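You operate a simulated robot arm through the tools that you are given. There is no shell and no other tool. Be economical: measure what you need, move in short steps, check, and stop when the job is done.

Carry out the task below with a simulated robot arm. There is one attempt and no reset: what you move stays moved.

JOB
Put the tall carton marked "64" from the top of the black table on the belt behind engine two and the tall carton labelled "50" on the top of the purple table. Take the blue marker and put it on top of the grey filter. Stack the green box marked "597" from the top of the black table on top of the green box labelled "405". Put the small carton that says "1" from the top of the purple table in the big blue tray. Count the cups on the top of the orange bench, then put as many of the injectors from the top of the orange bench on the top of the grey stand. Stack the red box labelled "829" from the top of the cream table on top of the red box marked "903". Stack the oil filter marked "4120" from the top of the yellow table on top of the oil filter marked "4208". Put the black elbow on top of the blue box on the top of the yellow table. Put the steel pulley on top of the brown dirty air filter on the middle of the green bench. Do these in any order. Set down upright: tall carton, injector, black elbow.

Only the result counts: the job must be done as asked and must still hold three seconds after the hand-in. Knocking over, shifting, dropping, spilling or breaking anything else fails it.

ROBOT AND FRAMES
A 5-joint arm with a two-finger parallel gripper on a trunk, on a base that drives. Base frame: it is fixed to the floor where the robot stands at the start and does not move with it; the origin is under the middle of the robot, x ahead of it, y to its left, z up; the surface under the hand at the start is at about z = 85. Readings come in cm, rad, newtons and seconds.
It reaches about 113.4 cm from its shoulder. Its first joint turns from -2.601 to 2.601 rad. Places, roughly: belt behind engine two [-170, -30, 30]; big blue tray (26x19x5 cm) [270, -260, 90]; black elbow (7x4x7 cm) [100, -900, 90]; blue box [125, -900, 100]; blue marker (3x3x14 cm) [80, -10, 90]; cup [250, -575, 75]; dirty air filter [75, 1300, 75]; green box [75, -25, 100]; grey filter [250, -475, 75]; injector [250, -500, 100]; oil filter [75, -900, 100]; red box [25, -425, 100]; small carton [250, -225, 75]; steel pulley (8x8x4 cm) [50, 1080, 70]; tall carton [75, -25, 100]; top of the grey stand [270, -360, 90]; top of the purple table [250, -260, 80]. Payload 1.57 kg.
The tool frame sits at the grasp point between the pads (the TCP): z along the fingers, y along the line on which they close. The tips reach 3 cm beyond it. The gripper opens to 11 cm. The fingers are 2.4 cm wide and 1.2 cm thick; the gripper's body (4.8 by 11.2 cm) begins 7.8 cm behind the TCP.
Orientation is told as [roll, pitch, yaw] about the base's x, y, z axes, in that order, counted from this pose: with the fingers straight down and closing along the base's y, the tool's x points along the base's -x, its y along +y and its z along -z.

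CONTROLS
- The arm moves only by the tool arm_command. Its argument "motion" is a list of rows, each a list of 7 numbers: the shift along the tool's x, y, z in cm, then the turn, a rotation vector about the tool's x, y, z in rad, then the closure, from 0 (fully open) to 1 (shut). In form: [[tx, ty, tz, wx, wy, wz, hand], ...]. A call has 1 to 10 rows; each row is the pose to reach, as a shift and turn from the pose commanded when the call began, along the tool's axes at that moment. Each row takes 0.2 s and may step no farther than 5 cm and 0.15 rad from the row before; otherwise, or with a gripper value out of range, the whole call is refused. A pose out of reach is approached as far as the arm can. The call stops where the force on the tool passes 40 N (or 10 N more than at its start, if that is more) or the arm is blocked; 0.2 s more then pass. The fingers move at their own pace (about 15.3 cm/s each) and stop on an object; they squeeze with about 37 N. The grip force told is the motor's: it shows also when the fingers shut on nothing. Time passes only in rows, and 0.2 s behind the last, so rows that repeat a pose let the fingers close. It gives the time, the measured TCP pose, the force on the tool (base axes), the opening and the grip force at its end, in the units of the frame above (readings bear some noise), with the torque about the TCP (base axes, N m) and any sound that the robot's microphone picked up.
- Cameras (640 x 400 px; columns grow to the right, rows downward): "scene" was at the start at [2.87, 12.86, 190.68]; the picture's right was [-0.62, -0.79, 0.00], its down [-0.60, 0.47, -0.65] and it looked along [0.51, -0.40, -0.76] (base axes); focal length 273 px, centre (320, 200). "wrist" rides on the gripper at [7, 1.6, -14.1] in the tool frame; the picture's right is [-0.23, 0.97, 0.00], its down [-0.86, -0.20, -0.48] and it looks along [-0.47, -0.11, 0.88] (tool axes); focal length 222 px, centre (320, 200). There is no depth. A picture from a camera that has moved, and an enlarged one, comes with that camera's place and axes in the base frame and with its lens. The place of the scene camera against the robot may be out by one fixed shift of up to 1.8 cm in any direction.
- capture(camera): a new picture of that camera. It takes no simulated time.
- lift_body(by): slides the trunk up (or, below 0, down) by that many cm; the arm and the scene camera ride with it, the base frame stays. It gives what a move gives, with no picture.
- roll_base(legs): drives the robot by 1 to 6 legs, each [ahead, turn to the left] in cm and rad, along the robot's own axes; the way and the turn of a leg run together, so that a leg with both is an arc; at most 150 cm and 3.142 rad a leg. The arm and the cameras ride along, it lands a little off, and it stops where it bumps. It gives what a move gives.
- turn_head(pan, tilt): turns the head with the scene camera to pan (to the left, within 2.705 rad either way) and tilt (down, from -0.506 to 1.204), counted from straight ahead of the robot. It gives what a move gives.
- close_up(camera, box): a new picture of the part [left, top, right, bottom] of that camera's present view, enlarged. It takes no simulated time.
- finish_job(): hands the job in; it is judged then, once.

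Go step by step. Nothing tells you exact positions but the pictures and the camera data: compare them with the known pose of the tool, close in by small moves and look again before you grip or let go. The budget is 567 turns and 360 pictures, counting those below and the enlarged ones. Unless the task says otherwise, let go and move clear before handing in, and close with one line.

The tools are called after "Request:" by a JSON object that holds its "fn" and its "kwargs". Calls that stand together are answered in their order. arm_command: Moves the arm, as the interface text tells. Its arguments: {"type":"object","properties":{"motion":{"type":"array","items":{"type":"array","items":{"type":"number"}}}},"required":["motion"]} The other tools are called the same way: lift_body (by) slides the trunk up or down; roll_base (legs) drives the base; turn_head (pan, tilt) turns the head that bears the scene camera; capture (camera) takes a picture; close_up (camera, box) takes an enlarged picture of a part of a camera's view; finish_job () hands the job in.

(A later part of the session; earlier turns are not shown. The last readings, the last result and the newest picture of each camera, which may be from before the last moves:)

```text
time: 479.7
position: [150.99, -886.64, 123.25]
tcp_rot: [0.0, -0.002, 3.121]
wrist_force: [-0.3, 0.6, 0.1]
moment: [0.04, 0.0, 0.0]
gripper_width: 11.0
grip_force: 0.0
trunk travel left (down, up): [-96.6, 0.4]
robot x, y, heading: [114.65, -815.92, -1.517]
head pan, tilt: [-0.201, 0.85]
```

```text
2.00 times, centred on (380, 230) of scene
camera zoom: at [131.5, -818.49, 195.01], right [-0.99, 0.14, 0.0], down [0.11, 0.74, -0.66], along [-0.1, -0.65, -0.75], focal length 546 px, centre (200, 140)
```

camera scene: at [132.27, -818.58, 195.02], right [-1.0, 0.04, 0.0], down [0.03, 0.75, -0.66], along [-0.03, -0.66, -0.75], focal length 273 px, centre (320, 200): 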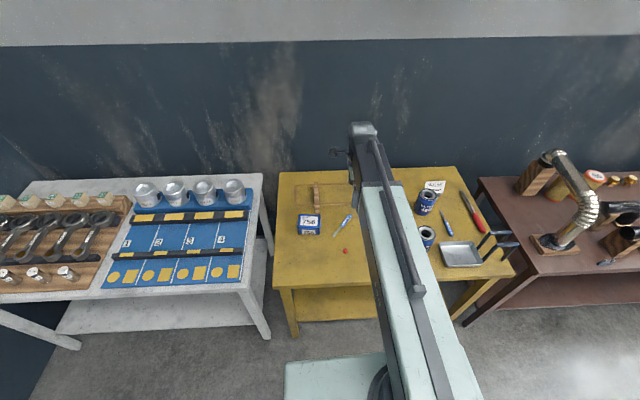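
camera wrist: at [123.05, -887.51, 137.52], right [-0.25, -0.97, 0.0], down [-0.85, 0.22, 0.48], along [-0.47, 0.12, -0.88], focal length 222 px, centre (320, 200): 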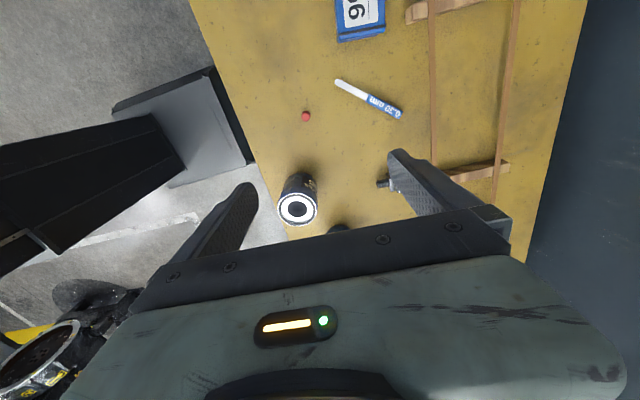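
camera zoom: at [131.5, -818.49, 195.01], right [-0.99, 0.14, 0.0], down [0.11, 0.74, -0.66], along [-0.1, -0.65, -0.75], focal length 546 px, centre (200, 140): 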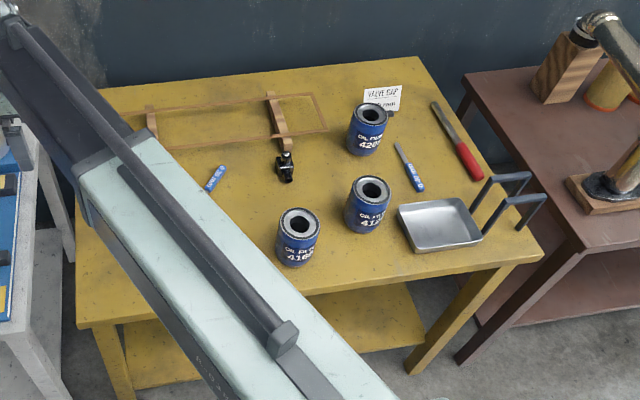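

Request:
{"fn": "close_up", "kwargs": {"camera": "scene", "box": [345, 175, 425, 225]}}

Request:
{"fn": "close_up", "kwargs": {"camera": "scene", "box": [345, 215, 425, 265]}}

```text
8.00 times, centred on (385, 200) of scene
camera zoom: at [131.5, -818.49, 195.01], right [-0.99, 0.14, 0.0], down [0.11, 0.74, -0.66], along [-0.1, -0.65, -0.75], focal length 2184 px, centre (-200, 200)
```

zoom: 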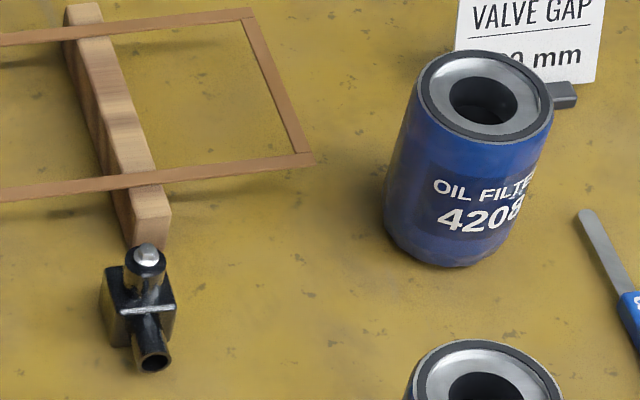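

```text
8.00 times, centred on (385, 240) of scene
camera zoom: at [131.5, -818.49, 195.01], right [-0.99, 0.14, 0.0], down [0.11, 0.74, -0.66], along [-0.1, -0.65, -0.75], focal length 2184 px, centre (-200, -120)
```

zoom: 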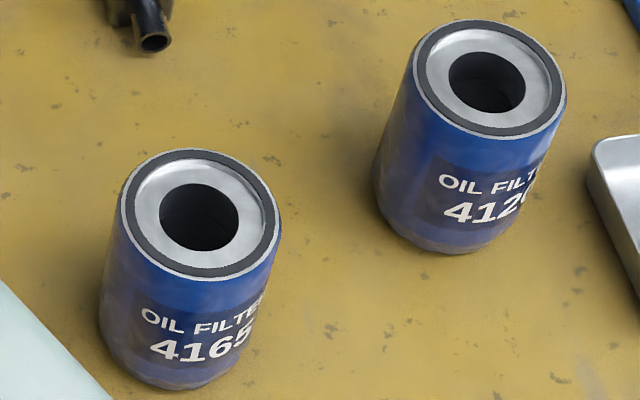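

The middle filter is 4120 at about (83.5,−882), the back one is 4208 at (74.4,−904.7); the elbow is near (97.5,−899) and the blue box near (134,−897). I shift the base about 20 cm toward −x for reach.

Request:
{"fn": "roll_base", "kwargs": {"legs": [[-60, 0], [0, -0.32], [66, 0], [0, 0.27]]}}

Request:
{"fn": "arm_command", "kwargs": {"motion": [[-4.5, 0, 0, 0, 0, 0, 0], [-9, 0, 0, 0, 0, 0, 0], [-13.5, 0, 0, 0, 0, 0, 0], [-18, 0, 0, 0, 0, 0, 0], [-22.5, 0, 0, 0, 0, 0, 0], [-27, 0, 0, 0, 0, 0, 0], [-31.5, 0, 0, 0, 0, 0, 0], [-36, 0, 0, 0, 0, 0, 0], [-40.5, 0, 0, 0, 0, 0, 0], [-45, 0, 0, 0, 0, 0, 0]]}}

Request:
{"fn": "capture", "kwargs": {"camera": "wrist"}}

Request:
{"fn": "capture", "kwargs": {"camera": "scene"}}

```text
time: 488.3
position: [129.63, -889.11, 123.46]
tcp_rot: [0.001, -0.003, 3.095]
wrist_force: [-0.1, 0.2, 0.7]
moment: [-0.07, -0.04, 0.01]
gripper_width: 11.0
grip_force: 0.0
trunk travel left (down, up): [-96.6, 0.4]
robot x, y, heading: [94.61, -817.76, -1.545]
head pan, tilt: [-0.201, 0.85]
```

```text
time: 490.5
position: [84.67, -887.38, 123.28]
tcp_rot: [0.0, -0.002, 3.096]
wrist_force: [0.6, 0.2, -0.3]
moment: [-0.03, -0.02, 0.01]
gripper_width: 11.01
grip_force: 0.1
trunk travel left (down, up): [-96.6, 0.4]
robot x, y, heading: [94.65, -818.03, -1.544]
head pan, tilt: [-0.201, 0.85]
```

```text
238 pictures are left
camera wrist: at [91.75, -889.33, 137.56], right [-0.27, -0.96, 0.0], down [-0.84, 0.24, 0.48], along [-0.46, 0.13, -0.88], focal length 222 px, centre (320, 200)
```

wrist: 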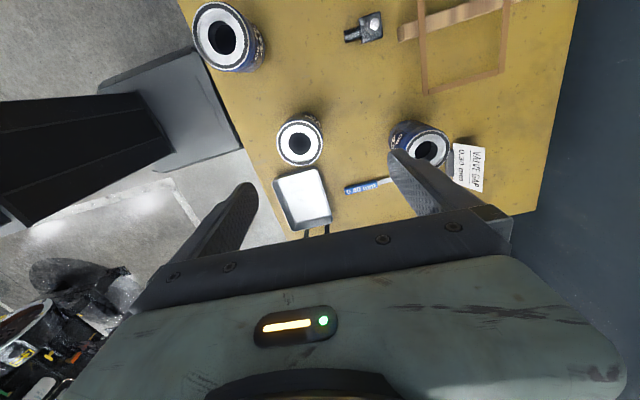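

```text
237 pictures are left
camera scene: at [111.39, -820.88, 195.02], right [-0.98, 0.18, 0.0], down [0.13, 0.74, -0.66], along [-0.12, -0.65, -0.75], focal length 273 px, centre (320, 200)
```

scene: 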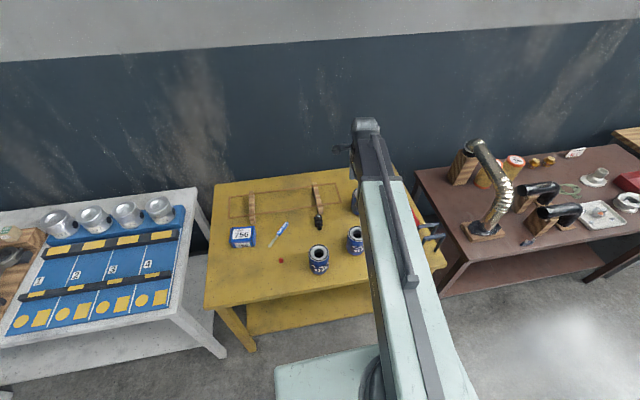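

Request:
{"fn": "arm_command", "kwargs": {"motion": [[-1, -2.2, 0, 0, 0, 0, 0], [-1.9, -4.2, 0, 0, 0, 0, 0], [-1.9, -4.2, 0, 0, 0, 0, 0]]}}

Request:
{"fn": "lift_body", "kwargs": {"by": -16}}

Request:
{"fn": "capture", "kwargs": {"camera": "wrist"}}

```text
time: 491.3
position: [83.14, -883.06, 123.35]
tcp_rot: [-0.001, -0.002, 3.096]
wrist_force: [0.2, 0.7, 0.1]
moment: [-0.01, -0.02, -0.01]
gripper_width: 11.0
grip_force: 0.1
trunk travel left (down, up): [-96.6, 0.4]
robot x, y, heading: [94.42, -817.83, -1.547]
head pan, tilt: [-0.201, 0.85]
```

```text
time: 493.1
position: [83.13, -883.05, 107.24]
tcp_rot: [0.001, -0.002, 3.097]
wrist_force: [-0.3, 0.1, -0.8]
moment: [0.0, -0.02, -0.01]
gripper_width: 11.01
grip_force: 0.0
trunk travel left (down, up): [-80.6, 16.4]
robot x, y, heading: [94.49, -817.87, -1.545]
head pan, tilt: [-0.201, 0.85]
```

```text
236 pictures are left
camera wrist: at [90.16, -885.02, 121.56], right [-0.27, -0.96, 0.0], down [-0.84, 0.24, 0.48], along [-0.46, 0.13, -0.88], focal length 222 px, centre (320, 200)
```

wrist: 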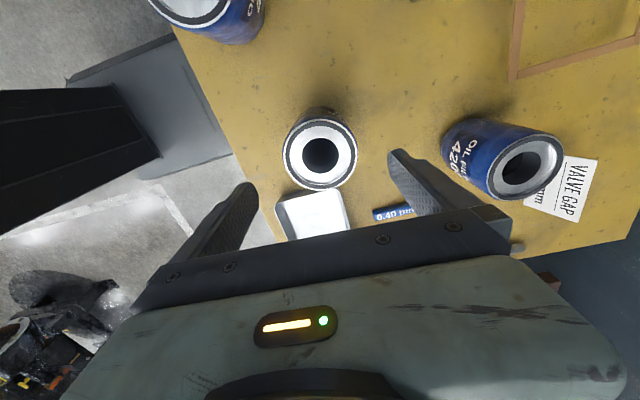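

4120's top is at z≈96, diameter ≈8.9 cm. I lower so the fingers straddle it.

Request:
{"fn": "lift_body", "kwargs": {"by": -10}}

Request:
{"fn": "capture", "kwargs": {"camera": "wrist"}}

```text
time: 494.4
position: [83.14, -883.04, 97.26]
tcp_rot: [0.002, -0.002, 3.096]
wrist_force: [0.1, -0.4, -0.2]
moment: [0.01, 0.04, 0.0]
gripper_width: 10.99
grip_force: 0.1
trunk travel left (down, up): [-70.6, 26.4]
robot x, y, heading: [95.06, -817.5, -1.545]
head pan, tilt: [-0.201, 0.85]
```

```text
235 pictures are left
camera wrist: at [90.16, -885.01, 111.56], right [-0.27, -0.96, 0.0], down [-0.84, 0.24, 0.48], along [-0.46, 0.13, -0.88], focal length 222 px, centre (320, 200)
```

wrist: 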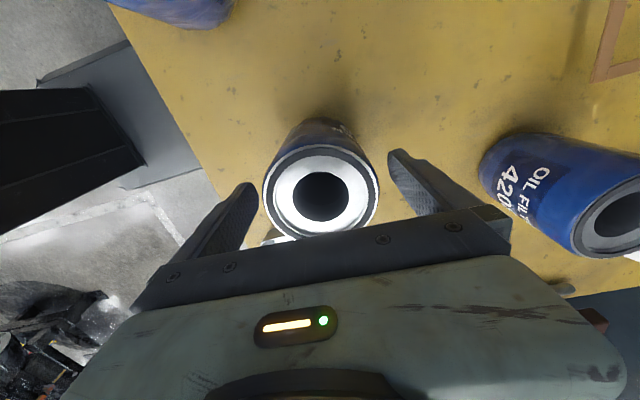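

Request:
{"fn": "lift_body", "kwargs": {"by": -5.2}}

Request:
{"fn": "arm_command", "kwargs": {"motion": [[0, 0, 0, 0, 0, 0, 0.3], [0, 0, 0, 0, 0, 0, 0.6], [0, 0, 0, 0, 0, 0, 0.8], [0, 0, 0, 0, 0, 0, 0.8]]}}

Request:
{"fn": "lift_body", "kwargs": {"by": 26}}

Request:
{"fn": "capture", "kwargs": {"camera": "wrist"}}

```text
time: 495.4
position: [83.12, -883.09, 92.09]
tcp_rot: [0.002, -0.001, 3.097]
wrist_force: [0.6, -0.9, -0.6]
moment: [-0.02, -0.03, -0.03]
gripper_width: 10.99
grip_force: 0.1
trunk travel left (down, up): [-65.4, 31.6]
robot x, y, heading: [95.16, -818.06, -1.542]
head pan, tilt: [-0.201, 0.85]
```

```text
time: 496.4
position: [83.2, -883.06, 92.11]
tcp_rot: [0.003, -0.001, 3.095]
wrist_force: [-0.1, -0.3, 1.2]
moment: [0.13, -0.01, 0.0]
gripper_width: 8.49
grip_force: 37.1
trunk travel left (down, up): [-65.4, 31.6]
robot x, y, heading: [94.63, -818.13, -1.546]
head pan, tilt: [-0.201, 0.85]
```

```text
time: 499.0
position: [83.04, -883.1, 117.97]
tcp_rot: [-0.001, -0.002, 3.096]
wrist_force: [0.5, 0.7, -4.7]
moment: [-0.01, -0.03, 0.0]
gripper_width: 8.44
grip_force: 37.3
trunk travel left (down, up): [-91.4, 5.6]
robot x, y, heading: [94.69, -818.18, -1.547]
head pan, tilt: [-0.201, 0.85]
```

```text
234 pictures are left
camera wrist: at [90.16, -885.06, 132.33], right [-0.27, -0.96, 0.0], down [-0.84, 0.24, 0.48], along [-0.46, 0.13, -0.88], focal length 222 px, centre (320, 200)
```

wrist: 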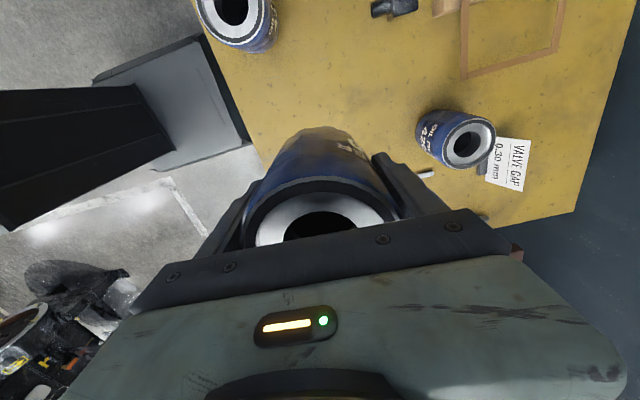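

Filter held. I get a better view of 4208 by moving past it.

Request:
{"fn": "arm_command", "kwargs": {"motion": [[-3.4, 3, 0, 0, 0, 0, 0.8], [-6.8, 6, 0, 0, 0, 0, 0.8], [-10.2, 9, 0, 0, 0, 0, 0.8], [-13.6, 12, 0, 0, 0, 0, 0.8], [-17, 15, 0, 0, 0, 0, 0.8], [-20.2, 17.9, 0, 0, 0, 0, 0.8], [-20.2, 17.9, 0, 0, 0, 0, 0.8]]}}

Request:
{"fn": "capture", "kwargs": {"camera": "wrist"}}

```text
time: 500.6
position: [62.15, -900.02, 118.13]
tcp_rot: [-0.002, -0.002, 3.096]
wrist_force: [0.4, 0.5, -3.8]
moment: [-0.04, 0.0, -0.02]
gripper_width: 8.49
grip_force: 37.2
trunk travel left (down, up): [-91.4, 5.6]
robot x, y, heading: [94.71, -818.4, -1.547]
head pan, tilt: [-0.201, 0.85]
```

```text
233 pictures are left
camera wrist: at [69.15, -901.96, 132.34], right [-0.27, -0.96, 0.0], down [-0.84, 0.24, 0.48], along [-0.46, 0.13, -0.88], focal length 222 px, centre (320, 200)
```

wrist: 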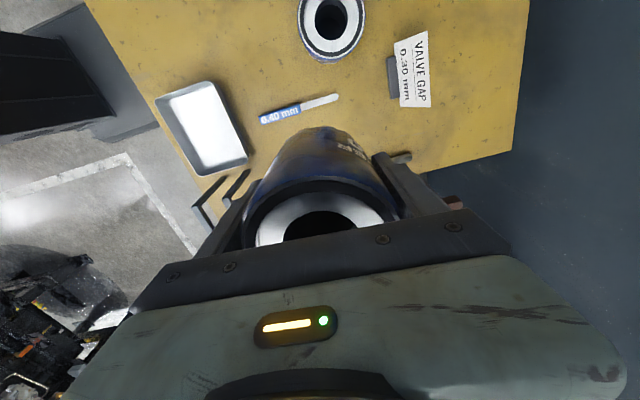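

Request:
{"fn": "arm_command", "kwargs": {"motion": [[4.4, 1.6, 0, 0, 0, 0, 0.8], [8.8, 3.2, 0, 0, 0, 0, 0.8], [13.3, 4.7, 0, 0, 0, 0, 0.8], [13.3, 4.7, 0, 0, 0, 0, 0.8]]}}

Request:
{"fn": "lift_body", "kwargs": {"by": -12.5}}

Request:
{"fn": "capture", "kwargs": {"camera": "wrist"}}

Request:
{"fn": "turn_head", "kwargs": {"pan": 0.15, "tilt": 0.75}}

Request:
{"fn": "capture", "kwargs": {"camera": "scene"}}

```text
time: 501.6
position: [75.38, -904.98, 118.1]
tcp_rot: [0.0, -0.003, 3.095]
wrist_force: [-0.8, -0.8, -4.8]
moment: [-0.01, -0.01, 0.0]
gripper_width: 8.46
grip_force: 37.2
trunk travel left (down, up): [-91.4, 5.6]
robot x, y, heading: [94.57, -817.95, -1.544]
head pan, tilt: [-0.201, 0.85]
```

```text
time: 503.2
position: [75.38, -905.07, 105.54]
tcp_rot: [-0.001, -0.002, 3.097]
wrist_force: [-0.2, -0.2, -4.4]
moment: [0.04, -0.02, 0.01]
gripper_width: 8.44
grip_force: 37.2
trunk travel left (down, up): [-78.9, 18.1]
robot x, y, heading: [94.33, -818.26, -1.547]
head pan, tilt: [-0.201, 0.85]
```

```text
232 pictures are left
camera wrist: at [82.35, -907.01, 119.83], right [-0.27, -0.96, 0.0], down [-0.84, 0.24, 0.48], along [-0.46, 0.13, -0.88], focal length 222 px, centre (320, 200)
```

wrist: 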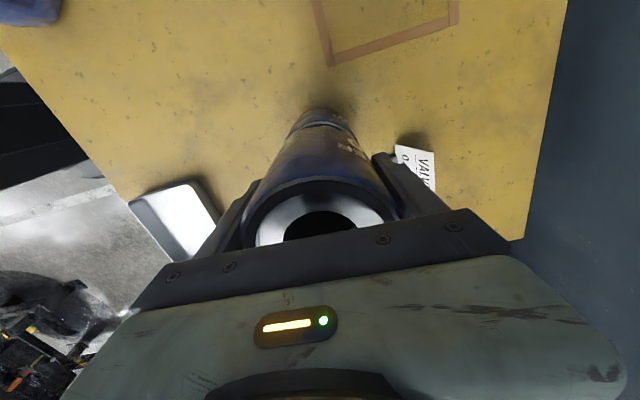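

```text
time: 504.0
position: [75.5, -905.13, 105.52]
tcp_rot: [0.002, -0.001, 3.096]
wrist_force: [-0.8, 0.5, -5.3]
moment: [0.02, -0.02, 0.02]
gripper_width: 8.45
grip_force: 37.0
trunk travel left (down, up): [-78.9, 18.1]
robot x, y, heading: [95.0, -817.96, -1.549]
head pan, tilt: [0.15, 0.75]
```

```text
231 pictures are left
camera scene: at [114.26, -821.42, 178.11], right [-0.98, -0.17, 0.0], down [-0.12, 0.67, -0.73], along [0.13, -0.72, -0.68], focal length 273 px, centre (320, 200)
```

scene: 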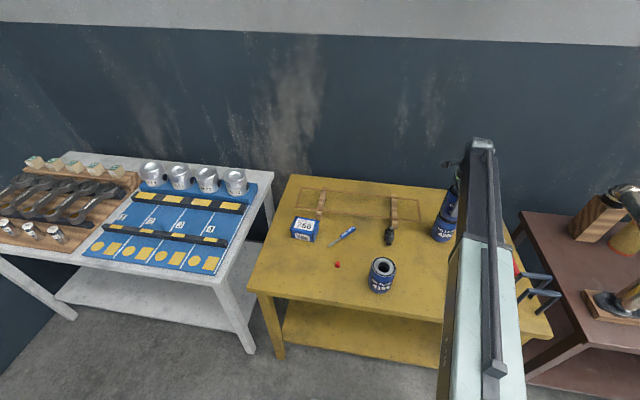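

Request:
{"fn": "close_up", "kwargs": {"camera": "scene", "box": [400, 170, 480, 250]}}

Request:
{"fn": "lift_body", "kwargs": {"by": -1.5}}

```text
5.00 times, centred on (440, 210) of scene
camera zoom: at [114.26, -821.42, 178.11], right [-0.98, -0.17, 0.0], down [-0.12, 0.67, -0.73], along [0.13, -0.72, -0.68], focal length 1365 px, centre (-280, 150)
```

zoom: 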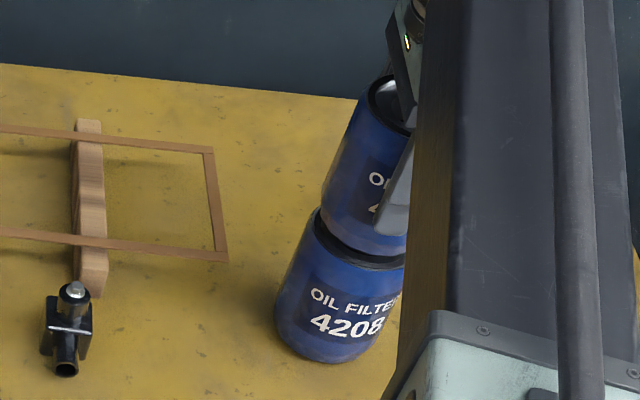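

```text
time: 504.6
position: [75.53, -904.67, 104.31]
tcp_rot: [0.004, -0.004, 3.096]
wrist_force: [-0.6, -3.3, 30.1]
moment: [-0.06, 0.16, 0.17]
gripper_width: 8.37
grip_force: 37.2
trunk travel left (down, up): [-77.4, 19.6]
robot x, y, heading: [94.55, -818.11, -1.546]
head pan, tilt: [0.15, 0.75]
```

Request:
{"fn": "lift_body", "kwargs": {"by": 0.25}}

Request:
{"fn": "close_up", "kwargs": {"camera": "scene", "box": [400, 170, 480, 250]}}

```text
time: 505.1
position: [75.47, -904.89, 104.42]
tcp_rot: [0.001, 0.0, 3.097]
wrist_force: [-0.5, 2.7, 2.4]
moment: [0.32, -0.11, 0.01]
gripper_width: 8.43
grip_force: 36.8
trunk travel left (down, up): [-77.7, 19.3]
robot x, y, heading: [95.0, -817.62, -1.545]
head pan, tilt: [0.15, 0.75]
```

```text
5.00 times, centred on (440, 210) of scene
camera zoom: at [114.3, -821.28, 176.83], right [-0.98, -0.17, 0.0], down [-0.12, 0.67, -0.73], along [0.13, -0.72, -0.68], focal length 1365 px, centre (-280, 150)
```

zoom: 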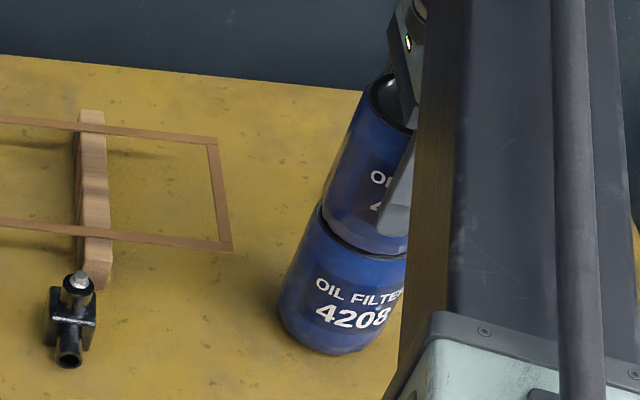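

Well aligned. I release and lift clear.

Request:
{"fn": "arm_command", "kwargs": {"motion": [[0, 0, 0, 0, 0, 0, 0.6], [0, 0, 0, 0, 0, 0, 0.3], [0, 0, 0, 0, 0, 0, 0], [0, 0, 0, 0, 0, 0, 0]]}}

Request:
{"fn": "lift_body", "kwargs": {"by": 19}}

Request:
{"fn": "arm_command", "kwargs": {"motion": [[4.4, -0.7, 0, 0, 0, 0, 0], [8.8, -1.4, 0, 0, 0, 0, 0], [13.2, -2.2, 0, 0, 0, 0, 0], [17.6, -3, 0, 0, 0, 0, 0], [20, -3, 0, 0, 0, 0, 0], [20, -3, 0, 0, 0, 0, 0]]}}

Request:
{"fn": "capture", "kwargs": {"camera": "wrist"}}

Request:
{"fn": "capture", "kwargs": {"camera": "scene"}}

```text
time: 506.1
position: [75.34, -904.96, 104.37]
tcp_rot: [0.002, -0.001, 3.098]
wrist_force: [0.2, 0.3, 0.8]
moment: [-0.03, 0.01, 0.0]
gripper_width: 11.01
grip_force: 0.1
trunk travel left (down, up): [-77.7, 19.3]
robot x, y, heading: [94.66, -817.86, -1.549]
head pan, tilt: [0.15, 0.75]
```

```text
time: 508.2
position: [75.55, -905.07, 123.36]
tcp_rot: [0.001, -0.002, 3.097]
wrist_force: [-0.5, 0.0, 0.9]
moment: [0.01, 0.01, 0.01]
gripper_width: 10.99
grip_force: 0.0
trunk travel left (down, up): [-96.7, 0.3]
robot x, y, heading: [94.5, -818.19, -1.548]
head pan, tilt: [0.15, 0.75]
```

```text
time: 509.6
position: [95.49, -902.92, 123.37]
tcp_rot: [0.0, -0.002, 3.096]
wrist_force: [0.7, -0.3, -0.5]
moment: [0.0, 0.01, 0.0]
gripper_width: 11.01
grip_force: 0.0
trunk travel left (down, up): [-96.7, 0.3]
robot x, y, heading: [94.53, -818.42, -1.541]
head pan, tilt: [0.15, 0.75]
```

```text
228 pictures are left
camera wrist: at [102.52, -904.92, 137.61], right [-0.27, -0.96, 0.0], down [-0.84, 0.24, 0.48], along [-0.46, 0.13, -0.88], focal length 222 px, centre (320, 200)
```

wrist: 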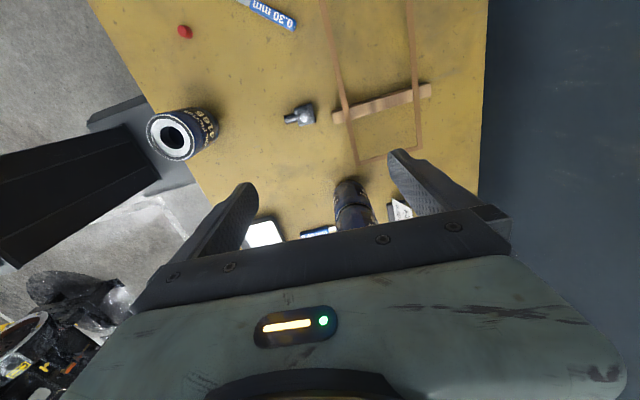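

```text
227 pictures are left
camera scene: at [114.28, -821.35, 195.86], right [-0.98, -0.17, 0.0], down [-0.12, 0.67, -0.73], along [0.13, -0.72, -0.68], focal length 273 px, centre (320, 200)
```

scene: 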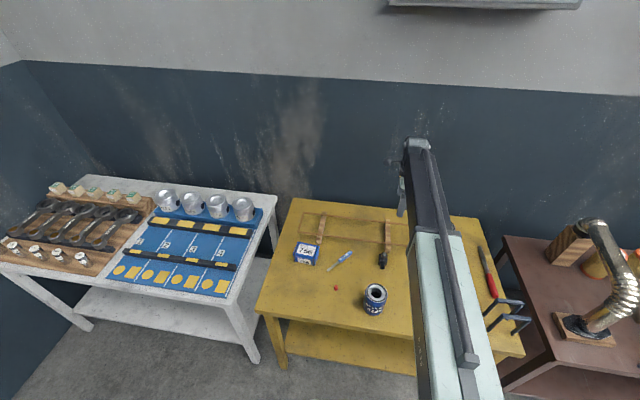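

The filters are stacked. Now the elbow near (97.4,−900.7): I spin the gripper to close along x and look closer.

Request:
{"fn": "arm_command", "kwargs": {"motion": [[0.2, -0.2, 0, 0, 0, -0.15, 0], [0.4, -0.4, 0, 0, 0, -0.3, 0], [0.6, -0.6, 0, 0, 0, -0.45, 0], [0.8, -0.8, 0, 0, 0, -0.6, 0], [1, -1, 0, 0, 0, -0.75, 0], [1.2, -1.2, 0, 0, 0, -0.9, 0], [1.4, -1.4, 0, 0, 0, -1.05, 0], [1.6, -1.6, 0, 0, 0, -1.2, 0], [1.8, -1.9, 0, 0, 0, -1.35, 0], [2, -2.2, 0, 0, 0, -1.5, 0]]}}

Request:
{"fn": "lift_body", "kwargs": {"by": -16}}

Request:
{"fn": "capture", "kwargs": {"camera": "wrist"}}

Request:
{"fn": "close_up", "kwargs": {"camera": "wrist", "box": [240, 60, 440, 185]}}

```text
time: 511.8
position: [97.47, -900.86, 123.4]
tcp_rot: [-0.002, -0.001, -1.684]
wrist_force: [-1.2, -0.4, -0.2]
moment: [0.03, 0.0, -0.01]
gripper_width: 10.98
grip_force: 0.0
trunk travel left (down, up): [-96.7, 0.3]
robot x, y, heading: [94.59, -818.01, -1.544]
head pan, tilt: [0.15, 0.75]
```

```text
time: 513.7
position: [97.52, -900.82, 107.33]
tcp_rot: [-0.001, -0.002, -1.688]
wrist_force: [0.1, 0.0, 0.0]
moment: [-0.01, 0.01, -0.01]
gripper_width: 10.98
grip_force: 0.0
trunk travel left (down, up): [-80.7, 16.3]
robot x, y, heading: [94.8, -817.95, -1.547]
head pan, tilt: [0.15, 0.75]
```

```text
226 pictures are left
camera wrist: at [100.1, -894.11, 121.61], right [0.94, -0.34, 0.0], down [-0.3, -0.83, 0.48], along [-0.16, -0.45, -0.88], focal length 222 px, centre (320, 200)
```

wrist: 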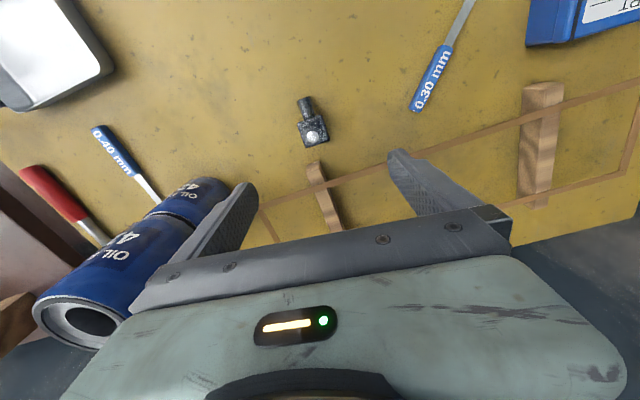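

```text
3.20 times, centred on (340, 122) of wrist
camera zoom: at [100.1, -894.11, 121.61], right [0.94, -0.34, 0.0], down [-0.3, -0.83, 0.48], along [-0.16, -0.45, -0.88], focal length 711 px, centre (256, 448)
```

zoom: 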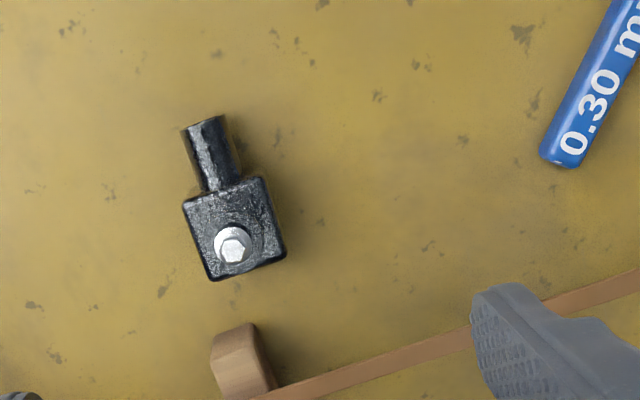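

Request:
{"fn": "arm_command", "kwargs": {"motion": [[0.86, -0.4, 0, 0, 0, -0.117, 0.2], [0.86, -0.4, 0, 0, 0, -0.117, 0.4], [0.86, -0.4, 0, 0, 0, -0.117, 0.4]]}}

Request:
{"fn": "lift_body", "kwargs": {"by": -12}}

Request:
{"fn": "capture", "kwargs": {"camera": "wrist"}}

```text
time: 514.5
position: [97.36, -900.04, 107.38]
tcp_rot: [-0.002, 0.001, -1.57]
wrist_force: [0.4, -0.1, -0.8]
moment: [-0.03, 0.01, -0.01]
gripper_width: 6.57
grip_force: 0.0
trunk travel left (down, up): [-80.7, 16.3]
robot x, y, heading: [94.81, -817.84, -1.551]
head pan, tilt: [0.15, 0.75]
```

```text
time: 516.0
position: [97.22, -900.08, 95.4]
tcp_rot: [-0.003, 0.0, -1.57]
wrist_force: [-0.5, -0.9, 0.1]
moment: [0.06, 0.01, 0.02]
gripper_width: 6.59
grip_force: 0.0
trunk travel left (down, up): [-68.7, 28.3]
robot x, y, heading: [94.48, -817.95, -1.549]
head pan, tilt: [0.15, 0.75]
```

```text
224 pictures are left
camera wrist: at [99.0, -893.0, 109.62], right [0.97, -0.23, 0.0], down [-0.2, -0.85, 0.48], along [-0.11, -0.47, -0.88], focal length 222 px, centre (320, 200)
```

wrist: 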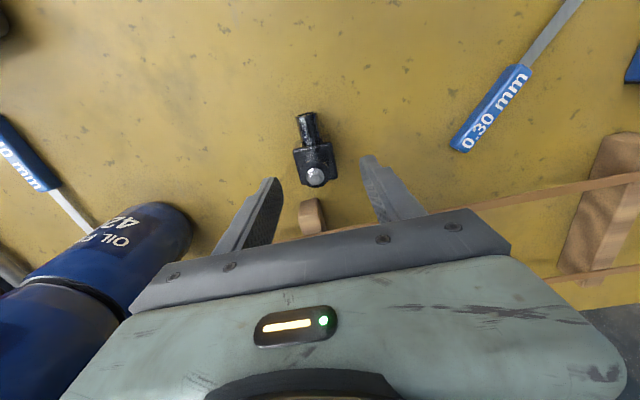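

Request:
{"fn": "arm_command", "kwargs": {"motion": [[0.4, -0.3, 0, 0, 0, 0, 0.4], [0.4, -0.3, 0, 0, 0, 0, 0.4]]}}

Request:
{"fn": "lift_body", "kwargs": {"by": -6.4}}

Request:
{"fn": "capture", "kwargs": {"camera": "wrist"}}

Request:
{"fn": "close_up", "kwargs": {"camera": "scene", "box": [340, 220, 420, 270]}}

```text
time: 516.6
position: [97.01, -899.65, 95.38]
tcp_rot: [-0.002, 0.001, -1.571]
wrist_force: [0.7, -0.4, 0.0]
moment: [-0.01, -0.03, 0.03]
gripper_width: 6.61
grip_force: 0.1
trunk travel left (down, up): [-68.7, 28.3]
robot x, y, heading: [94.67, -818.22, -1.551]
head pan, tilt: [0.15, 0.75]
```

```text
time: 517.6
position: [96.92, -899.48, 88.96]
tcp_rot: [-0.001, 0.001, -1.57]
wrist_force: [0.5, 0.4, 0.7]
moment: [0.0, 0.03, -0.03]
gripper_width: 6.6
grip_force: 0.2
trunk travel left (down, up): [-62.3, 34.7]
robot x, y, heading: [94.83, -817.99, -1.543]
head pan, tilt: [0.15, 0.75]
```

```text
223 pictures are left
camera wrist: at [98.7, -892.58, 103.21], right [0.97, -0.23, 0.0], down [-0.2, -0.85, 0.48], along [-0.11, -0.47, -0.88], focal length 222 px, centre (320, 200)
```

wrist: 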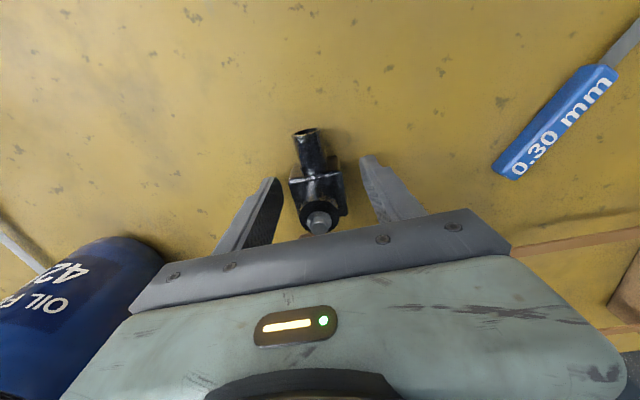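

```text
8.00 times, centred on (380, 245) of scene
camera zoom: at [114.28, -821.34, 161.46], right [-0.98, -0.17, 0.0], down [-0.12, 0.67, -0.73], along [0.13, -0.72, -0.68], focal length 2184 px, centre (-160, -160)
```

zoom: 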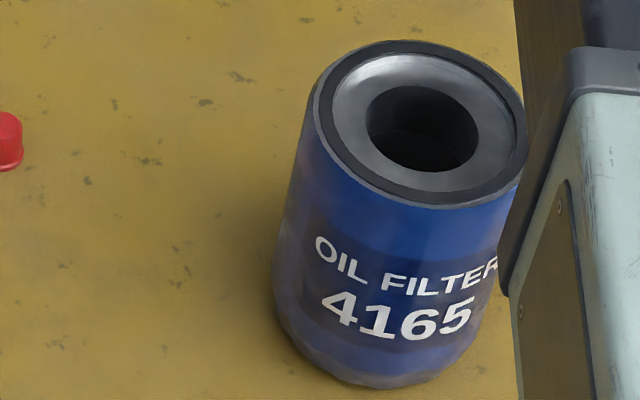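

Request:
{"fn": "arm_command", "kwargs": {"motion": [[0, 0, 0, 0, 0, 0, 0.6], [0, 0, 0, 0, 0, 0, 0.8], [0, 0, 0, 0, 0, 0, 1], [0, 0, 0, 0, 0, 0, 1]]}}

Request:
{"fn": "lift_body", "kwargs": {"by": 25}}

Request:
{"fn": "capture", "kwargs": {"camera": "wrist"}}

```text
time: 518.6
position: [96.92, -899.54, 89.08]
tcp_rot: [0.0, -0.002, -1.571]
wrist_force: [0.0, -0.9, 1.9]
moment: [0.0, -0.06, -0.02]
gripper_width: 3.99
grip_force: 36.8
trunk travel left (down, up): [-62.3, 34.7]
robot x, y, heading: [94.81, -817.88, -1.548]
head pan, tilt: [0.15, 0.75]
```

```text
time: 521.2
position: [96.82, -899.59, 113.83]
tcp_rot: [-0.002, 0.0, -1.571]
wrist_force: [-0.2, 0.5, -2.9]
moment: [0.0, -0.01, -0.02]
gripper_width: 3.94
grip_force: 36.9
trunk travel left (down, up): [-87.3, 9.7]
robot x, y, heading: [94.64, -818.15, -1.544]
head pan, tilt: [0.15, 0.75]
```

```text
221 pictures are left
camera wrist: at [98.71, -892.63, 128.18], right [0.97, -0.23, 0.0], down [-0.2, -0.85, 0.48], along [-0.11, -0.47, -0.88], focal length 222 px, centre (320, 200)
```

wrist: 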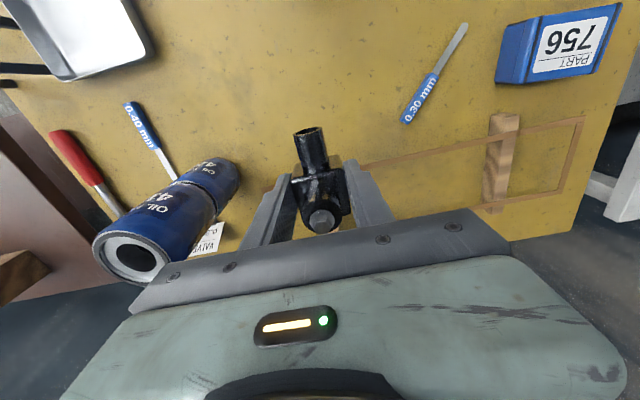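

The blue box centre is about (133,−896.8), top z≈91. I carry the elbow there.

Request:
{"fn": "arm_command", "kwargs": {"motion": [[0.2, 4.5, 0, 0, 0, 0, 1], [0.4, 9, 0, 0, 0, 0, 1], [0.7, 13.5, 0, 0, 0, 0, 1], [0.9, 18, 0, 0, 0, 0, 1], [1.1, 22.5, 0, 0, 0, 0, 1], [1.3, 27, 0, 0, 0, 0, 1], [1.6, 31.5, 0, 0, 0, 0, 1], [1.8, 36, 0, 0, 0, 0, 1], [1.8, 36, 0, 0, 0, 0, 1]]}}

Request:
{"fn": "lift_body", "kwargs": {"by": -12}}

Request:
{"fn": "capture", "kwargs": {"camera": "wrist"}}

Request:
{"fn": "turn_head", "kwargs": {"pan": -0.1, "tilt": 0.8}}

Request:
{"fn": "capture", "kwargs": {"camera": "scene"}}

```text
time: 523.2
position: [132.81, -897.87, 114.02]
tcp_rot: [-0.002, 0.0, -1.57]
wrist_force: [0.3, 0.1, -3.5]
moment: [-0.02, -0.04, -0.01]
gripper_width: 3.96
grip_force: 37.5
trunk travel left (down, up): [-87.3, 9.7]
robot x, y, heading: [94.42, -818.06, -1.548]
head pan, tilt: [0.15, 0.75]
```

```text
time: 524.7
position: [132.9, -897.89, 102.05]
tcp_rot: [-0.002, 0.0, -1.572]
wrist_force: [0.0, -0.2, -4.0]
moment: [0.02, -0.01, 0.0]
gripper_width: 3.96
grip_force: 36.9
trunk travel left (down, up): [-75.3, 21.7]
robot x, y, heading: [94.91, -818.0, -1.545]
head pan, tilt: [0.15, 0.75]
```

```text
220 pictures are left
camera wrist: at [134.56, -890.94, 116.19], right [0.97, -0.23, 0.0], down [-0.2, -0.85, 0.48], along [-0.11, -0.47, -0.88], focal length 222 px, centre (320, 200)
```

wrist: 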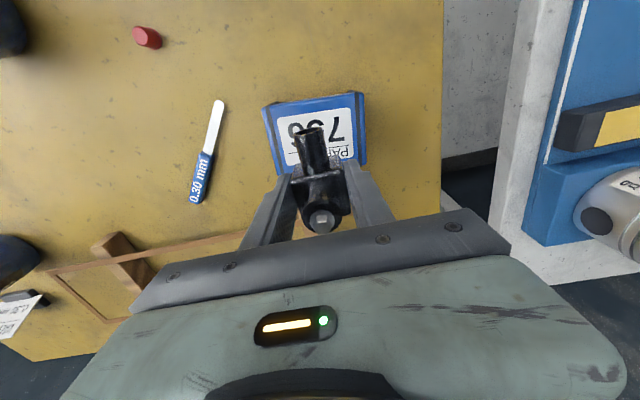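

```text
time: 525.4
position: [132.78, -897.87, 101.85]
tcp_rot: [-0.002, 0.0, -1.569]
wrist_force: [0.8, -0.1, -3.4]
moment: [0.02, 0.0, -0.03]
gripper_width: 3.95
grip_force: 37.3
trunk travel left (down, up): [-75.3, 21.7]
robot x, y, heading: [94.61, -818.28, -1.546]
head pan, tilt: [-0.099, 0.799]
```

```text
219 pictures are left
camera scene: at [112.27, -821.28, 174.06], right [-1.0, 0.07, 0.0], down [0.05, 0.72, -0.7], along [-0.05, -0.7, -0.72], focal length 273 px, centre (320, 200)
```

scene: 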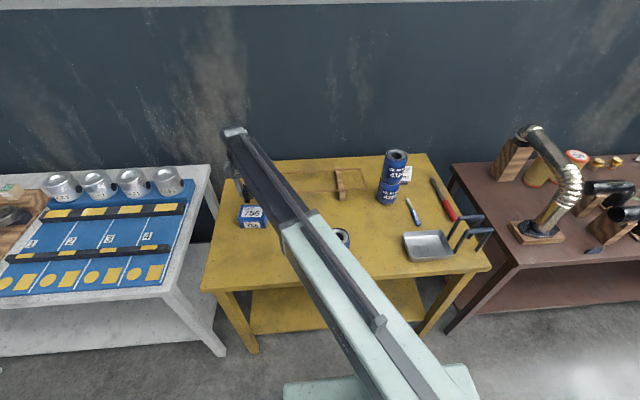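

Request:
{"fn": "lift_body", "kwargs": {"by": -6.3}}

Request:
{"fn": "lift_body", "kwargs": {"by": -0.6}}

```text
time: 526.5
position: [132.83, -897.94, 95.64]
tcp_rot: [-0.001, -0.001, -1.573]
wrist_force: [-0.1, -0.3, -3.2]
moment: [0.04, 0.0, 0.0]
gripper_width: 3.97
grip_force: 37.0
trunk travel left (down, up): [-69.0, 28.0]
robot x, y, heading: [94.7, -818.1, -1.55]
head pan, tilt: [-0.099, 0.799]
```

```text
time: 527.0
position: [132.88, -898.0, 94.9]
tcp_rot: [-0.002, -0.001, -1.571]
wrist_force: [-0.8, 0.8, -3.2]
moment: [0.02, 0.03, -0.01]
gripper_width: 3.96
grip_force: 36.9
trunk travel left (down, up): [-68.4, 28.6]
robot x, y, heading: [94.66, -817.73, -1.544]
head pan, tilt: [-0.099, 0.799]
```

Request:
{"fn": "lift_body", "kwargs": {"by": -0.3}}

Request:
{"fn": "close_up", "kwargs": {"camera": "wrist", "box": [220, 60, 420, 260]}}

```text
time: 527.5
position: [132.86, -897.75, 95.0]
tcp_rot: [-0.001, -0.003, -1.57]
wrist_force: [5.7, -9.7, 27.9]
moment: [-0.11, -0.18, -0.06]
gripper_width: 3.97
grip_force: 36.9
trunk travel left (down, up): [-68.1, 28.9]
robot x, y, heading: [94.5, -818.0, -1.547]
head pan, tilt: [-0.099, 0.799]
```

```text
2.00 times, centred on (320, 160) of wrist
camera zoom: at [134.52, -890.82, 109.17], right [0.97, -0.23, 0.0], down [-0.2, -0.85, 0.48], along [-0.11, -0.47, -0.88], focal length 444 px, centre (320, 280)
```

zoom: 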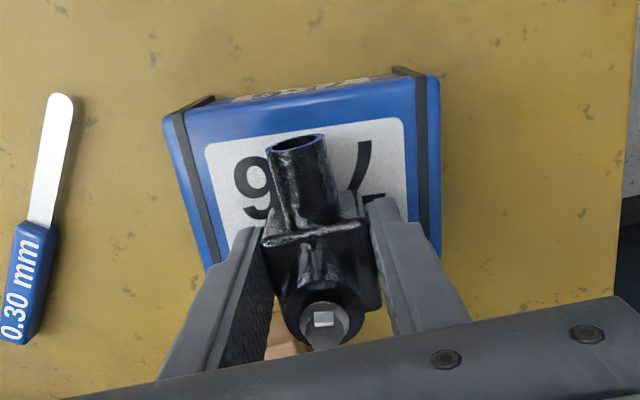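

Request:
{"fn": "lift_body", "kwargs": {"by": 0.25}}

Request:
{"fn": "arm_command", "kwargs": {"motion": [[0, 0, 0, 0, 0, 0, 0.7], [0, 0, 0, 0, 0, 0, 0.55], [0, 0, 0, 0, 0, 0, 0.4], [0, 0, 0, 0, 0, 0, 0.4]]}}

Request:
{"fn": "lift_body", "kwargs": {"by": 28}}

Request:
{"fn": "capture", "kwargs": {"camera": "wrist"}}

Request:
{"fn": "close_up", "kwargs": {"camera": "scene", "box": [200, 140, 440, 290]}}

```text
time: 528.1
position: [132.81, -897.77, 94.98]
tcp_rot: [-0.004, 0.0, -1.571]
wrist_force: [1.5, -0.6, -3.1]
moment: [-0.01, 0.01, -0.02]
gripper_width: 3.99
grip_force: 36.3
trunk travel left (down, up): [-68.3, 28.7]
robot x, y, heading: [95.01, -817.77, -1.545]
head pan, tilt: [-0.099, 0.799]
```

```text
time: 529.1
position: [132.89, -897.83, 95.02]
tcp_rot: [-0.003, -0.002, -1.571]
wrist_force: [-0.2, 0.2, -0.4]
moment: [-0.02, 0.0, 0.02]
gripper_width: 6.61
grip_force: 0.0
trunk travel left (down, up): [-68.3, 28.7]
robot x, y, heading: [94.6, -817.77, -1.546]
head pan, tilt: [-0.099, 0.799]
```

```text
time: 531.9
position: [132.85, -897.77, 122.98]
tcp_rot: [-0.002, 0.001, -1.571]
wrist_force: [0.4, 0.0, -0.4]
moment: [-0.02, -0.03, -0.03]
gripper_width: 6.61
grip_force: 0.0
trunk travel left (down, up): [-96.3, 0.7]
robot x, y, heading: [94.59, -818.08, -1.547]
head pan, tilt: [-0.099, 0.799]
```

```text
217 pictures are left
camera wrist: at [134.56, -890.92, 137.25], right [0.97, -0.23, 0.0], down [-0.2, -0.85, 0.48], along [-0.11, -0.47, -0.88], focal length 222 px, centre (320, 200)
```

wrist: 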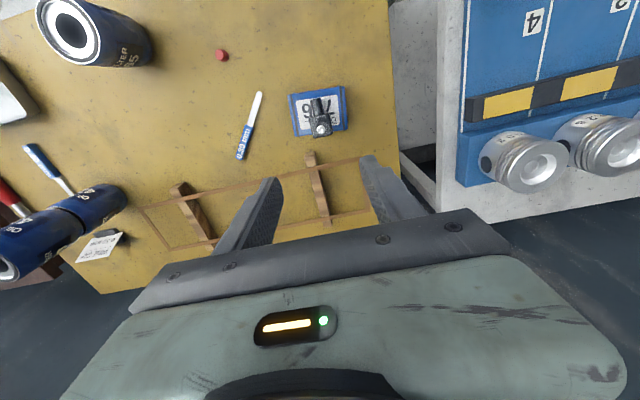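

```text
2.67 times, centred on (320, 215) of scene
camera zoom: at [112.25, -821.25, 195.11], right [-1.0, 0.08, 0.0], down [0.05, 0.71, -0.7], along [-0.05, -0.7, -0.72], focal length 728 px, centre (320, 160)
```

zoom: 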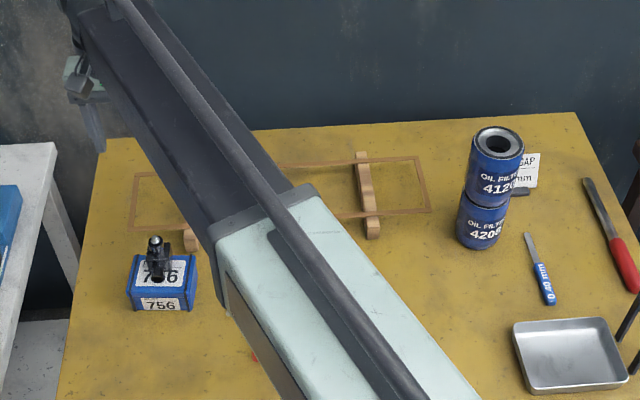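

Elbow is on the blue box and filters stacked. Now I head back for the blue marker at the black table.

Request:
{"fn": "arm_command", "kwargs": {"motion": [[1.5, -4.5, 0, 0, 0, 0, 0], [3, -9, 0, 0, 0, 0, 0], [4.5, -13.5, 0, 0, 0, 0, 0], [6, -18, 0, 0, 0, 0, 0], [7.5, -22.5, 0, 0, 0, 0, 0], [9, -27, 0, 0, 0, 0, 0], [10.5, -31.5, 0, 0, 0, 0, 0], [12, -36, 0, 0, 0, 0, 0]]}}

Request:
{"fn": "roll_base", "kwargs": {"legs": [[-45, 0], [0, 2.92], [150, 0], [150, 0]]}}

```text
time: 533.7
position: [96.93, -885.9, 123.12]
tcp_rot: [-0.001, -0.003, -1.571]
wrist_force: [-0.3, 0.0, 0.1]
moment: [0.0, 0.0, 0.0]
gripper_width: 11.01
grip_force: 0.1
trunk travel left (down, up): [-96.3, 0.7]
robot x, y, heading: [94.38, -817.86, -1.547]
head pan, tilt: [-0.099, 0.799]
```

```text
time: 557.3
position: [172.2, -412.22, 122.94]
tcp_rot: [-0.001, 0.001, 1.345]
wrist_force: [0.1, 0.3, 0.1]
moment: [-0.01, -0.01, 0.01]
gripper_width: 11.0
grip_force: 0.1
trunk travel left (down, up): [-96.3, 0.7]
robot x, y, heading: [159.55, -479.15, 1.373]
head pan, tilt: [-0.099, 0.799]
```

Request:
{"fn": "roll_base", "kwargs": {"legs": [[0, 0.2], [150, 0], [22, 0], [0, 1.57], [150, 0], [50, 0]]}}

```text
time: 580.1
position: [-107.41, -301.48, 122.88]
tcp_rot: [-0.002, 0.0, 3.1]
wrist_force: [-0.2, 0.9, 0.1]
moment: [-0.03, -0.01, -0.01]
gripper_width: 10.99
grip_force: 0.1
trunk travel left (down, up): [-96.3, 0.7]
robot x, y, heading: [-39.15, -302.44, 3.124]
head pan, tilt: [-0.099, 0.799]
```

Request:
{"fn": "roll_base", "kwargs": {"legs": [[0, -1.55], [150, 0], [150, 0], [0, -1.57], [30, 0]]}}

Request:
{"fn": "turn_head", "kwargs": {"pan": 0.2, "tilt": 0.75}}

Request:
{"fn": "capture", "kwargs": {"camera": "scene"}}

```text
time: 603.8
position: [71.37, -9.18, 122.93]
tcp_rot: [-0.001, 0.001, -0.064]
wrist_force: [0.5, -0.2, 0.1]
moment: [0.01, 0.04, 0.0]
gripper_width: 11.02
grip_force: 0.0
trunk travel left (down, up): [-96.3, 0.7]
robot x, y, heading: [3.17, -6.26, -0.049]
head pan, tilt: [-0.099, 0.799]
```

```text
time: 604.6
position: [71.29, -9.13, 122.98]
tcp_rot: [-0.001, 0.001, -0.065]
wrist_force: [0.0, -0.1, -1.1]
moment: [0.01, 0.0, -0.03]
gripper_width: 11.01
grip_force: 0.0
trunk travel left (down, up): [-96.3, 0.7]
robot x, y, heading: [3.25, -6.38, -0.051]
head pan, tilt: [0.201, 0.75]
```

```text
215 pictures are left
camera scene: at [9.1, 12.04, 195.51], right [0.15, -0.99, 0.0], down [-0.67, -0.1, -0.73], along [0.72, 0.11, -0.68], focal length 273 px, centre (320, 200)
```

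scene: 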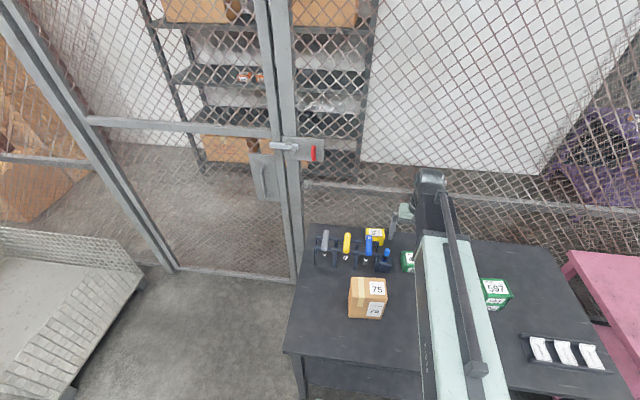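

Request:
{"fn": "close_up", "kwargs": {"camera": "scene", "box": [300, 220, 412, 290]}}

Request:
{"fn": "capture", "kwargs": {"camera": "wrist"}}

```text
5.71 times, centred on (356, 255) of scene
camera zoom: at [9.1, 12.04, 195.51], right [0.15, -0.99, 0.0], down [-0.67, -0.1, -0.73], along [0.72, 0.11, -0.68], focal length 1560 px, centre (114, -114)
```

zoom: 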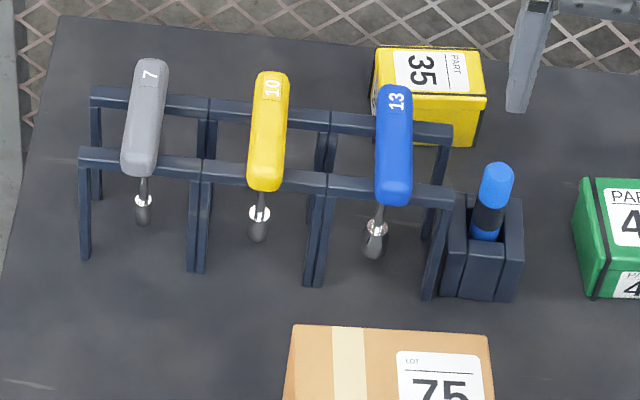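

```text
213 pictures are left
camera wrist: at [64.4, -7.1, 137.25], right [0.29, 0.96, 0.0], down [0.84, -0.25, 0.48], along [0.46, -0.14, -0.88], focal length 222 px, centre (320, 200)
```

wrist: 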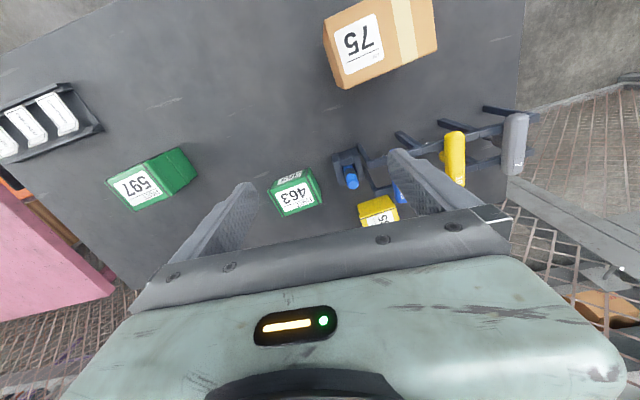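

The blue marker stands in the small square holder near (82.5,−6.4), beside the screwdriver rack. I rotate so the fingers close along x with the camera on the −y side.

Request:
{"fn": "arm_command", "kwargs": {"motion": [[-1.1, 0.3, 0, 0, 0, -0.15, 0], [-2.2, 0.7, 0, 0, 0, -0.3, 0], [-3.3, 1, 0, 0, 0, -0.45, 0], [-4.4, 1.4, 0, 0, 0, -0.6, 0], [-5.5, 1.7, 0, 0, 0, -0.75, 0], [-6.6, 2, 0, 0, 0, -0.9, 0], [-7.7, 2.4, 0, 0, 0, -1.05, 0], [-8.8, 2.8, 0, 0, 0, -1.2, 0], [-9.9, 3.1, 0, 0, 0, -1.35, 0], [-11, 3.4, 0, 0, 0, -1.5, 0]]}}

Request:
{"fn": "arm_command", "kwargs": {"motion": [[0, 0, 0, 0, 0, -0.13, 0], [0, 0, 0, 0, 0, -0.13, 0]]}}

Request:
{"fn": "capture", "kwargs": {"camera": "wrist"}}

Request:
{"fn": "close_up", "kwargs": {"camera": "wrist", "box": [240, 60, 440, 185]}}

```text
time: 606.8
position: [82.38, -6.57, 123.01]
tcp_rot: [-0.001, 0.001, 1.439]
wrist_force: [-0.6, 0.3, 1.0]
moment: [-0.01, 0.0, 0.0]
gripper_width: 10.99
grip_force: 0.0
trunk travel left (down, up): [-96.3, 0.7]
robot x, y, heading: [3.1, -6.18, -0.05]
head pan, tilt: [0.201, 0.75]
```

```text
time: 607.4
position: [82.31, -6.53, 123.09]
tcp_rot: [-0.002, 0.001, 1.567]
wrist_force: [0.3, 0.2, -0.4]
moment: [-0.01, 0.0, 0.0]
gripper_width: 11.01
grip_force: 0.1
trunk travel left (down, up): [-96.3, 0.7]
robot x, y, heading: [3.62, -6.22, -0.051]
head pan, tilt: [0.201, 0.75]
```

```text
212 pictures are left
camera wrist: at [80.74, -13.46, 137.29], right [-0.97, 0.23, 0.0], down [0.2, 0.86, 0.48], along [0.11, 0.46, -0.88], focal length 222 px, centre (320, 200)
```

wrist: 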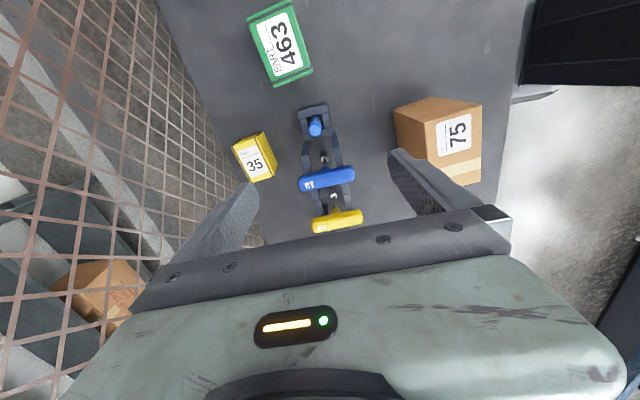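

```text
3.20 times, centred on (340, 122) of wrist
camera zoom: at [80.74, -13.46, 137.29], right [-0.97, 0.23, 0.0], down [0.2, 0.86, 0.48], along [0.11, 0.46, -0.88], focal length 711 px, centre (256, 448)
```

zoom: 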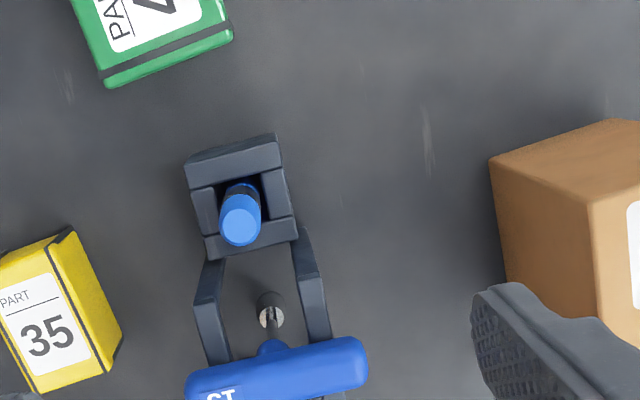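

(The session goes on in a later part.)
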